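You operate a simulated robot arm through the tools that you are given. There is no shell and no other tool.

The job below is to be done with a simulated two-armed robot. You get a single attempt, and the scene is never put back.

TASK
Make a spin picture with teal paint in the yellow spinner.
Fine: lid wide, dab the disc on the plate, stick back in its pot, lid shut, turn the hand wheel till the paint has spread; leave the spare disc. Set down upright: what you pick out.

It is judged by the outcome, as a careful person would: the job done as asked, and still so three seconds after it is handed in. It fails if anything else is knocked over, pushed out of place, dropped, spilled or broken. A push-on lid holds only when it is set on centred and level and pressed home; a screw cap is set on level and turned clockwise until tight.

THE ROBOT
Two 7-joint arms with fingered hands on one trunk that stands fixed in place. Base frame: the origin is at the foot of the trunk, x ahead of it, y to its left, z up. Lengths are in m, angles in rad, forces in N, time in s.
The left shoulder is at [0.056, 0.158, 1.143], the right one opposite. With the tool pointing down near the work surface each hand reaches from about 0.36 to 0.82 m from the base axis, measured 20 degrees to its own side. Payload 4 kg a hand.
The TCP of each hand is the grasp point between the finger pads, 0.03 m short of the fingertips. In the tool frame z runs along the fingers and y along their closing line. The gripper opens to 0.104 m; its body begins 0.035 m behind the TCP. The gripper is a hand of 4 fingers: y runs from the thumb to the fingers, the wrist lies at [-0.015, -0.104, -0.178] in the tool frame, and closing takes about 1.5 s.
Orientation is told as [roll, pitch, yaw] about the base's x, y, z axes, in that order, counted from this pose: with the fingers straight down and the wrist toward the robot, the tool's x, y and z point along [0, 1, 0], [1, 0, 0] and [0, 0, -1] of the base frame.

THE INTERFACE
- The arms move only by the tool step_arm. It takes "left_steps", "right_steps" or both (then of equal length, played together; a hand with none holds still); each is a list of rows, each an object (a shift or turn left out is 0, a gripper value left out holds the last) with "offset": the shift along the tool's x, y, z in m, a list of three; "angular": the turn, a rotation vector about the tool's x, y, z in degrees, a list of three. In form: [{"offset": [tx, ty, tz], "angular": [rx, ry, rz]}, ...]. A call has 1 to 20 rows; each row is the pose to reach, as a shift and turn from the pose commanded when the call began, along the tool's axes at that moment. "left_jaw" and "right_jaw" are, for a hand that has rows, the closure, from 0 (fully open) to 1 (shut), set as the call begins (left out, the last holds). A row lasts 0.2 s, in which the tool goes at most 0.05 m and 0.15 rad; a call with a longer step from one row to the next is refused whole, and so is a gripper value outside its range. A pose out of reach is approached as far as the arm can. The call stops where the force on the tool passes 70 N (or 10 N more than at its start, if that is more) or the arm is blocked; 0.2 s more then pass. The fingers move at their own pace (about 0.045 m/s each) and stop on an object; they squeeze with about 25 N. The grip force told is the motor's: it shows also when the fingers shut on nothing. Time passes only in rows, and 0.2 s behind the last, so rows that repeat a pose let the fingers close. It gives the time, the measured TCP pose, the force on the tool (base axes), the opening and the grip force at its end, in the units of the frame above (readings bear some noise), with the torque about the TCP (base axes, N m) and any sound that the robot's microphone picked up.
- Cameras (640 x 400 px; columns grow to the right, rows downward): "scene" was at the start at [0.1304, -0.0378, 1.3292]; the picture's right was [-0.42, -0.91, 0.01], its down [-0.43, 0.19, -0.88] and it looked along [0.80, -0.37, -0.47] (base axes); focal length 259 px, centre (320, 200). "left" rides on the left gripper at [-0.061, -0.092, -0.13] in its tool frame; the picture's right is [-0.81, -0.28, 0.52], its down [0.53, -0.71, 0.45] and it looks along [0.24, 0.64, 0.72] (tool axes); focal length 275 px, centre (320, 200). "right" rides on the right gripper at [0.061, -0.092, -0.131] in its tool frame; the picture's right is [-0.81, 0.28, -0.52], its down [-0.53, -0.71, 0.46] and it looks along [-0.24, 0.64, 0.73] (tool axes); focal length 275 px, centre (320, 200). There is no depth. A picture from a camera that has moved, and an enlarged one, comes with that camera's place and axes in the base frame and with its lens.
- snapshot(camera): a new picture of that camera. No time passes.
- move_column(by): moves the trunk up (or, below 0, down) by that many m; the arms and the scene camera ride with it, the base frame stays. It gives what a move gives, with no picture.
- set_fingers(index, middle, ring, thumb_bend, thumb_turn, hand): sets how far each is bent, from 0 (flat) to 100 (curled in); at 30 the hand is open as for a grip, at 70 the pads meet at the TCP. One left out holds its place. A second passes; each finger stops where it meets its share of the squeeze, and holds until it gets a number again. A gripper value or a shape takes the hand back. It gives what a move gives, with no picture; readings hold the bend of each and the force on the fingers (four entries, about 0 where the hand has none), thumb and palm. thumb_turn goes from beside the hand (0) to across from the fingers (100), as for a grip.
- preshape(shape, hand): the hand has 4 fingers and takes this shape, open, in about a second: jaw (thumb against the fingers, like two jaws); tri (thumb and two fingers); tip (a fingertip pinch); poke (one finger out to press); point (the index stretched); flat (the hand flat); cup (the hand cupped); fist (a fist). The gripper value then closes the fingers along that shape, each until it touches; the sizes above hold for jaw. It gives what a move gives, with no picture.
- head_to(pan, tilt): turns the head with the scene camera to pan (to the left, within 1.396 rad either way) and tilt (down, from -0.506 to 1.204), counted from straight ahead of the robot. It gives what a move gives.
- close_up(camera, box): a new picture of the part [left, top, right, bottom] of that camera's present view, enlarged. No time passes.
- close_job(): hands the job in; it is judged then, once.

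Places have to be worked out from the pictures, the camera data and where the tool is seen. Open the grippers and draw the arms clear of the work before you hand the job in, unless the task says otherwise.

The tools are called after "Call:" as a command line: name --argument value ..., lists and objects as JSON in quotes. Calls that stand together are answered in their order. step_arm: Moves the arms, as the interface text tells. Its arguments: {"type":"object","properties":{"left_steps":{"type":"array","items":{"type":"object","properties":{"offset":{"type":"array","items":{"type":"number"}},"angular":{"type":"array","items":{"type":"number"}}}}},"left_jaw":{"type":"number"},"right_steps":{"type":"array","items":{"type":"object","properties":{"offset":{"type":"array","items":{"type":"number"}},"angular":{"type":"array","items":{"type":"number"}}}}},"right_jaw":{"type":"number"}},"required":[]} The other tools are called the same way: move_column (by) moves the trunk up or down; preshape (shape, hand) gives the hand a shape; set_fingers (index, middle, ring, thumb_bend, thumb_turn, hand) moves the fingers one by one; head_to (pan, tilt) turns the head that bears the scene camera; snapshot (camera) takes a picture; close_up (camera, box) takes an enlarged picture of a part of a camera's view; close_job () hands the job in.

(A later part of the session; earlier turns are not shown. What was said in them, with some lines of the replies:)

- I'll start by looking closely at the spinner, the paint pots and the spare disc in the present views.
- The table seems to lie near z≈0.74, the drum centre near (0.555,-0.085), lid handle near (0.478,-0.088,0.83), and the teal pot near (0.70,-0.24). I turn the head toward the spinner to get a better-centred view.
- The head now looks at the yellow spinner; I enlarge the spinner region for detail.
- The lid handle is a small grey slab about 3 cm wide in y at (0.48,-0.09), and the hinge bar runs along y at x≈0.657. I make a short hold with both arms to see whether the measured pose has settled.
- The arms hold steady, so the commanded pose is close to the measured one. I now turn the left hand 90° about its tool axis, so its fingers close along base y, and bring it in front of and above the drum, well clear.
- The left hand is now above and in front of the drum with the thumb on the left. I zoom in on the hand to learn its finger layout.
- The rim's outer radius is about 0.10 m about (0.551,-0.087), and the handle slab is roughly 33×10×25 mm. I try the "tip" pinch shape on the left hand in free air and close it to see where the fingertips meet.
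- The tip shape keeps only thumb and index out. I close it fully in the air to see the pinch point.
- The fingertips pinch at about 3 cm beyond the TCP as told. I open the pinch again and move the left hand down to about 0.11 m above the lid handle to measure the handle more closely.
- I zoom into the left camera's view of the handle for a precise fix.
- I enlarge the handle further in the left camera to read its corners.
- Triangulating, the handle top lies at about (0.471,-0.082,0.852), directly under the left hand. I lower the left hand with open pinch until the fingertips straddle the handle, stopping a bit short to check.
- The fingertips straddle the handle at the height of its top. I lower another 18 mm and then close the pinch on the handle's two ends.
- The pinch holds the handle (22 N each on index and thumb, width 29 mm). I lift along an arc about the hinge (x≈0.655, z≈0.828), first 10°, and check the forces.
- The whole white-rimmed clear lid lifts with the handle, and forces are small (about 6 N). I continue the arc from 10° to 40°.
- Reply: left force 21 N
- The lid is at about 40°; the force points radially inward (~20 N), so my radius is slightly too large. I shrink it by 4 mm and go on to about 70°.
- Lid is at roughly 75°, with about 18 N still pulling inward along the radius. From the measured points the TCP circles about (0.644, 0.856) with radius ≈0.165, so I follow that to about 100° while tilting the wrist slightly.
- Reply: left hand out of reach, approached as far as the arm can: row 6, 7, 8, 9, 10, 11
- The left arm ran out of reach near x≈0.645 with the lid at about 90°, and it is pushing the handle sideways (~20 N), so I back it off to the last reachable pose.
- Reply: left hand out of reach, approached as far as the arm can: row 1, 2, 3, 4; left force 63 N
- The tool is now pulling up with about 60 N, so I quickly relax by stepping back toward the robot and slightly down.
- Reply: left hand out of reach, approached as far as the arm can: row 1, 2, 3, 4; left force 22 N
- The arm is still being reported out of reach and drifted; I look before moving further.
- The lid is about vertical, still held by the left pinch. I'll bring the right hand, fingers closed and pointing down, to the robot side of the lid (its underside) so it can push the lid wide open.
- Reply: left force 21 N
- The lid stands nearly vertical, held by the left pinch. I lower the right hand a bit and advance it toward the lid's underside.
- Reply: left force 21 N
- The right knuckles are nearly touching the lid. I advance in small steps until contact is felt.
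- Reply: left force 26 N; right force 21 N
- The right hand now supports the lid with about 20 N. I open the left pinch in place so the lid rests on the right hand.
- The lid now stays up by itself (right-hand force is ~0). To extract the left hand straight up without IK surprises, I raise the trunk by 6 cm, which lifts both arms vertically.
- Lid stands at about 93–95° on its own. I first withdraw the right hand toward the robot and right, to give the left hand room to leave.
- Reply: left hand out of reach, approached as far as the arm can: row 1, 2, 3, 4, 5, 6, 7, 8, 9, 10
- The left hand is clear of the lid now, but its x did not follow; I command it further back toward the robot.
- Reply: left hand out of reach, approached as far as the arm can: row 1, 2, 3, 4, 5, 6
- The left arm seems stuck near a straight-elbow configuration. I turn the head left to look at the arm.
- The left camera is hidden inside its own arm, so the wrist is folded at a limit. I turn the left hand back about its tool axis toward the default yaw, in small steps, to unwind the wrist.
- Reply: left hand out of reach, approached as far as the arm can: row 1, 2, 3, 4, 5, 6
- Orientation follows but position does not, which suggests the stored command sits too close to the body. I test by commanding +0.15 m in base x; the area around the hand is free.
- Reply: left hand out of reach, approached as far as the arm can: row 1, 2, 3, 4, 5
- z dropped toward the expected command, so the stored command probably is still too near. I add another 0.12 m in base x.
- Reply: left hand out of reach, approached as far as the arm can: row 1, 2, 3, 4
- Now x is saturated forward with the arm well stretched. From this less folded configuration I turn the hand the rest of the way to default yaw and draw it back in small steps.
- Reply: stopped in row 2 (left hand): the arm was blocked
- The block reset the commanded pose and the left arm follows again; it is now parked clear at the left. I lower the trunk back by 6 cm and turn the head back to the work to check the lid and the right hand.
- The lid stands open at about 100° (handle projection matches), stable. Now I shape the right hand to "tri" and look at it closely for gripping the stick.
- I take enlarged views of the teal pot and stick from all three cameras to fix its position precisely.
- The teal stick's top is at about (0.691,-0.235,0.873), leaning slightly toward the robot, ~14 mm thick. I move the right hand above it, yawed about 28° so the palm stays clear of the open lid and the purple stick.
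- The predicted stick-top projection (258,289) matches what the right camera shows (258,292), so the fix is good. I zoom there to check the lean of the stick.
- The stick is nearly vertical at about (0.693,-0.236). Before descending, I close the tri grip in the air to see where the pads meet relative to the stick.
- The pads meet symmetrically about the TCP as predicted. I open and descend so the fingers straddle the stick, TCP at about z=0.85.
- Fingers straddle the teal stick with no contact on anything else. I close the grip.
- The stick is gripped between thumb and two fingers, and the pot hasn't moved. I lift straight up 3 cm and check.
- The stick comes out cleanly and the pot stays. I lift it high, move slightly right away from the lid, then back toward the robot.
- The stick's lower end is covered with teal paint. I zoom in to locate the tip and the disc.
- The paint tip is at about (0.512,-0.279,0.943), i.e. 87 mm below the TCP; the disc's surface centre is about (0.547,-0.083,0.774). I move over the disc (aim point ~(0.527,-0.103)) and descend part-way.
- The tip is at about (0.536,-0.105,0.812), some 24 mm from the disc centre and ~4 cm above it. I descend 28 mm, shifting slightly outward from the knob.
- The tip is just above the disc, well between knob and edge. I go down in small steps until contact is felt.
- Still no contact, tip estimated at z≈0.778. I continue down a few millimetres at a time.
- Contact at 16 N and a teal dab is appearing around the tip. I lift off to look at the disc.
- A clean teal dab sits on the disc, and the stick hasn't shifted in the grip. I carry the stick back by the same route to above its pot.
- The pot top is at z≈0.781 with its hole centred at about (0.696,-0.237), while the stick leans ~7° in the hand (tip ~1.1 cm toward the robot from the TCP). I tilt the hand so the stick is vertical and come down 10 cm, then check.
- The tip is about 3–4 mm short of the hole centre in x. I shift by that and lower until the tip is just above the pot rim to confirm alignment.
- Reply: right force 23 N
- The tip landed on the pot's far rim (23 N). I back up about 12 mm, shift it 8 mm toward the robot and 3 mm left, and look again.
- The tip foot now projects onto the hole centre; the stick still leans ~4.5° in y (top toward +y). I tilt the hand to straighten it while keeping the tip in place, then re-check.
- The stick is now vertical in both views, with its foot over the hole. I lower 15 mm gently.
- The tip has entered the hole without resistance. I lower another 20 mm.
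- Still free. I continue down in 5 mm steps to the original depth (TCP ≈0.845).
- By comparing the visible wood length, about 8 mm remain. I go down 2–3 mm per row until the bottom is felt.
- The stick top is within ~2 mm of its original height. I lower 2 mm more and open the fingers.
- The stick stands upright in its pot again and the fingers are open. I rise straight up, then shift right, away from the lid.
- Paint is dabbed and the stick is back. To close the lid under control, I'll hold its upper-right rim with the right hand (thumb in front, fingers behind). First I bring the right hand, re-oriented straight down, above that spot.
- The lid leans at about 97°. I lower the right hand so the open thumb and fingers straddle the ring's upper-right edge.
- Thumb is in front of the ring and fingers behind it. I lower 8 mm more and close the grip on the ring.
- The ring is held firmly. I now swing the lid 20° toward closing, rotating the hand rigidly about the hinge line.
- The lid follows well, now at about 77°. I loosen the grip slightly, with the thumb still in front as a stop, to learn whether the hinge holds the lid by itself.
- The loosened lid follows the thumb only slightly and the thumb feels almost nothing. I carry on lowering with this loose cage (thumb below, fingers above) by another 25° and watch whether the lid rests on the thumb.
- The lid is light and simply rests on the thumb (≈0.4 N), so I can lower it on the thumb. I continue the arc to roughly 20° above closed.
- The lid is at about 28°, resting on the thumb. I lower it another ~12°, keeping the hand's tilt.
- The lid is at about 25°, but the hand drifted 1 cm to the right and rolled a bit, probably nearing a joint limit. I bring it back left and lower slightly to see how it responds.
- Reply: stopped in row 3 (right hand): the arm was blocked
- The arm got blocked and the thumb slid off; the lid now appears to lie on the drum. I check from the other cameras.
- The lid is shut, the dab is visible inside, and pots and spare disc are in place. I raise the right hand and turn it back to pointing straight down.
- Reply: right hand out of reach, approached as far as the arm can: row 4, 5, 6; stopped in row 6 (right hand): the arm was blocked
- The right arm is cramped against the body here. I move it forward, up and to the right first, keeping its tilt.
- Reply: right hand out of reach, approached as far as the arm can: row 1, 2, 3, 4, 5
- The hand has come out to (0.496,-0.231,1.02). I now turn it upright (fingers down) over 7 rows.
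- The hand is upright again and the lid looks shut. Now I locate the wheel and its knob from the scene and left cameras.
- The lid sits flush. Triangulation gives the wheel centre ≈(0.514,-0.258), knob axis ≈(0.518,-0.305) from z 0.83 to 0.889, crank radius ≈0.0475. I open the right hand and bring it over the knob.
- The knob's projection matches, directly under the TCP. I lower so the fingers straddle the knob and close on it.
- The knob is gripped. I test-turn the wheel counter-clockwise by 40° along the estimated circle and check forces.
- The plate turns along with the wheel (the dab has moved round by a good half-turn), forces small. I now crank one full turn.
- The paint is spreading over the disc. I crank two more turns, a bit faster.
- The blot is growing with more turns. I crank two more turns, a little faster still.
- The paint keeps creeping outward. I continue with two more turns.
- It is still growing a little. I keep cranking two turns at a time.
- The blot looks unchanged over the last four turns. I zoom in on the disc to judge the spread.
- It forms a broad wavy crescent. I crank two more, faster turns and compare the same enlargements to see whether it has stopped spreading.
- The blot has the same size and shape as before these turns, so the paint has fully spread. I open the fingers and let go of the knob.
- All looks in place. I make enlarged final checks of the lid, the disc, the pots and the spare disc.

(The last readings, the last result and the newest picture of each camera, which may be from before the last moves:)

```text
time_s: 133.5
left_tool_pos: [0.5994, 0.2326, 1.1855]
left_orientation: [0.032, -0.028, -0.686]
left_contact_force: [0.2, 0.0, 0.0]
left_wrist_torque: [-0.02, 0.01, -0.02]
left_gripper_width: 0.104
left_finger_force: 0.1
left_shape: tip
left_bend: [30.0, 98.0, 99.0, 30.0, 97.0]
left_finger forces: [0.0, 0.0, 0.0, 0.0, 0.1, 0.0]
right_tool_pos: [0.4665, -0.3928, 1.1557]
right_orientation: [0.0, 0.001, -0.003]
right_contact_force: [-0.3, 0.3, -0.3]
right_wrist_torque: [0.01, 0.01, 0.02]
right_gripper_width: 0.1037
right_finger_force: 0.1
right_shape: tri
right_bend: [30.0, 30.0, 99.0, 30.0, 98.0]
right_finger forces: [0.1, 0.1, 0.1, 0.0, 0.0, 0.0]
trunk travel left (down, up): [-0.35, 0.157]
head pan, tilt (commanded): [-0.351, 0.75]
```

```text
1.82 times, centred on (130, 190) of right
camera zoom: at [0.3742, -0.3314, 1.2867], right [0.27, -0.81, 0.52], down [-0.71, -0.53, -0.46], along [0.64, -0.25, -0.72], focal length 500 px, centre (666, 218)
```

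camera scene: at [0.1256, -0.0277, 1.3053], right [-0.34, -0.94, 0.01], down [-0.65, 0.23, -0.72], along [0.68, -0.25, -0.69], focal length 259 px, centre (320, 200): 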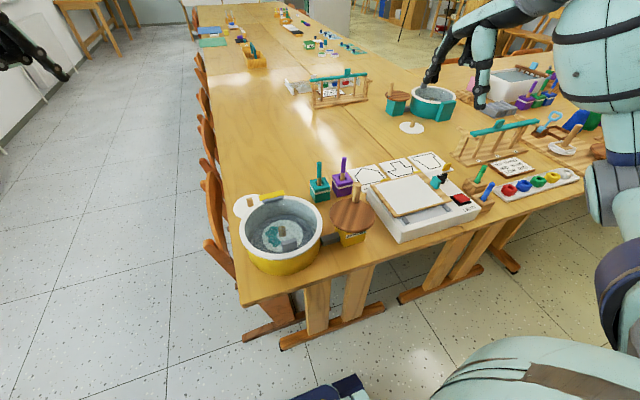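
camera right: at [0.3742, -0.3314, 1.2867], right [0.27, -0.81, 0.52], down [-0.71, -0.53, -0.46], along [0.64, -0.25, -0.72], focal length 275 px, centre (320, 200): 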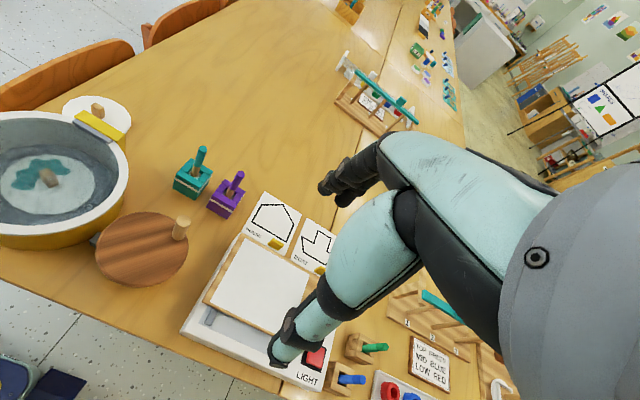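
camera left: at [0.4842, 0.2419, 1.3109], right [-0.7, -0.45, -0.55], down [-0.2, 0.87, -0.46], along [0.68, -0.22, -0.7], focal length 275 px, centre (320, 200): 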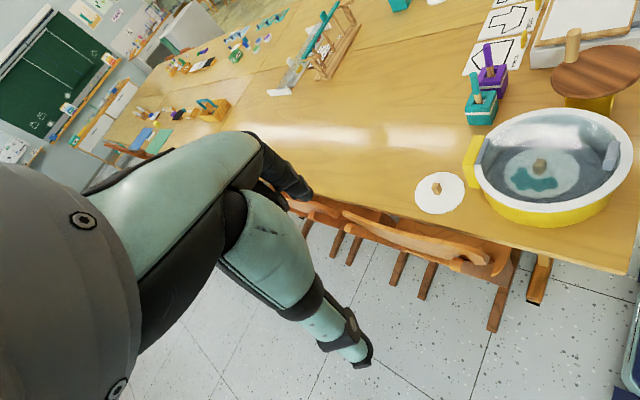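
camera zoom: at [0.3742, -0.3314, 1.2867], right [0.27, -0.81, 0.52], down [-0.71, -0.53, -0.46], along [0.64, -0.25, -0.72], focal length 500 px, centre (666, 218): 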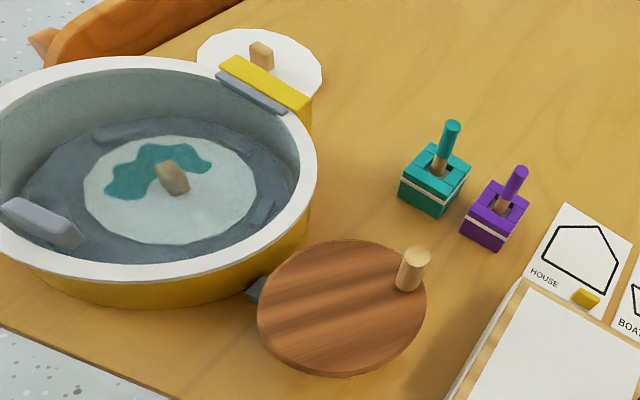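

Lid flush, teal paint spread on the disc, stick upright in its teal pot, spare disc untouched, nothing displaced. I open both hands fully in their clear positions before handing in.

Call:
preshape --shape "jaw" --hand "right"

Call:
preshape --shape "jaw" --hand "left"

Call:
snapshot --camera "scene"

```text
time_s: 134.4
left_tool_pos: [0.5978, 0.2306, 1.1851]
left_orientation: [0.032, -0.029, -0.687]
left_contact_force: [-0.6, -0.1, 0.7]
left_wrist_torque: [0.01, -0.01, -0.02]
left_gripper_width: 0.1041
left_finger_force: 0.1
left_shape: tip
left_bend: [30.0, 98.0, 99.0, 30.0, 97.0]
left_finger forces: [0.0, 0.1, 0.0, 0.0, 0.1, 0.1]
right_tool_pos: [0.466, -0.3931, 1.1555]
right_orientation: [-0.003, -0.002, -0.002]
right_contact_force: [0.3, 0.2, 0.4]
right_wrist_torque: [-0.03, 0.0, -0.02]
right_gripper_width: 0.1037
right_finger_force: 0.1
right_shape: jaw
right_bend: [30.0, 30.0, 30.0, 30.0, 98.0]
right_finger forces: [0.0, 0.0, 0.0, 0.0, 0.1, 0.1]
trunk travel left (down, up): [-0.35, 0.157]
head pan, tilt (commanded): [-0.351, 0.75]
```

```text
time_s: 135.3
left_tool_pos: [0.5982, 0.2303, 1.1868]
left_orientation: [0.032, -0.03, -0.686]
left_contact_force: [0.2, 0.3, -0.6]
left_wrist_torque: [0.0, 0.01, -0.04]
left_gripper_width: 0.1039
left_finger_force: 0.1
left_shape: jaw
left_bend: [30.0, 30.0, 30.0, 30.0, 97.0]
left_finger forces: [0.0, 0.1, 0.0, 0.0, 0.0, 0.0]
right_tool_pos: [0.4661, -0.3928, 1.1569]
right_orientation: [-0.002, -0.002, -0.002]
right_contact_force: [-0.4, -0.1, -0.6]
right_wrist_torque: [0.04, 0.0, 0.02]
right_gripper_width: 0.1037
right_finger_force: 0.1
right_shape: jaw
right_bend: [30.0, 30.0, 30.0, 30.0, 98.0]
right_finger forces: [0.1, 0.0, 0.1, 0.0, 0.0, 0.1]
trunk travel left (down, up): [-0.35, 0.157]
head pan, tilt (commanded): [-0.351, 0.75]
```

```text
taken
camera scene: at [0.1248, -0.0281, 1.3054], right [-0.34, -0.94, 0.0], down [-0.65, 0.23, -0.72], along [0.68, -0.25, -0.69], focal length 259 px, centre (320, 200)
```

scene: 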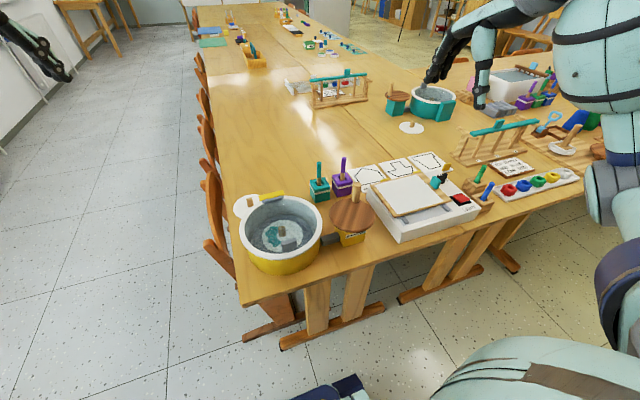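

Both hands are open and clear of the work, and the scene shows everything done and at rest. I hand the job in.

Call:
close_job

```text
The job is handed in.
```

I made the teal spin picture in the yellow spinner and handed the job in; I haven't seen the judgement.

- **Paint:** I dabbed the disc on the plate once with the teal stick. Then I turned the hand wheel about 13 times. The paint spread into a wide, wavy crescent and had stopped growing by the last turns.
- **Stick:** It is back upright in the teal pot. On the way in, the tip landed on the pot's rim once; I backed off and re-aimed, and the pot didn't appear to move.
- **Lid:** I opened it wide for the dabbing, to about 100°. It is now shut flush. I lowered most of it on the right thumb, but the arm jammed against the robot's body at roughly 25° and the lid dropped the rest of the way. Nothing looked shifted or spilled afterwards.
- **Everything else:** The spare disc and the other things on the table look unmoved. Both hands are open and clear of the work.
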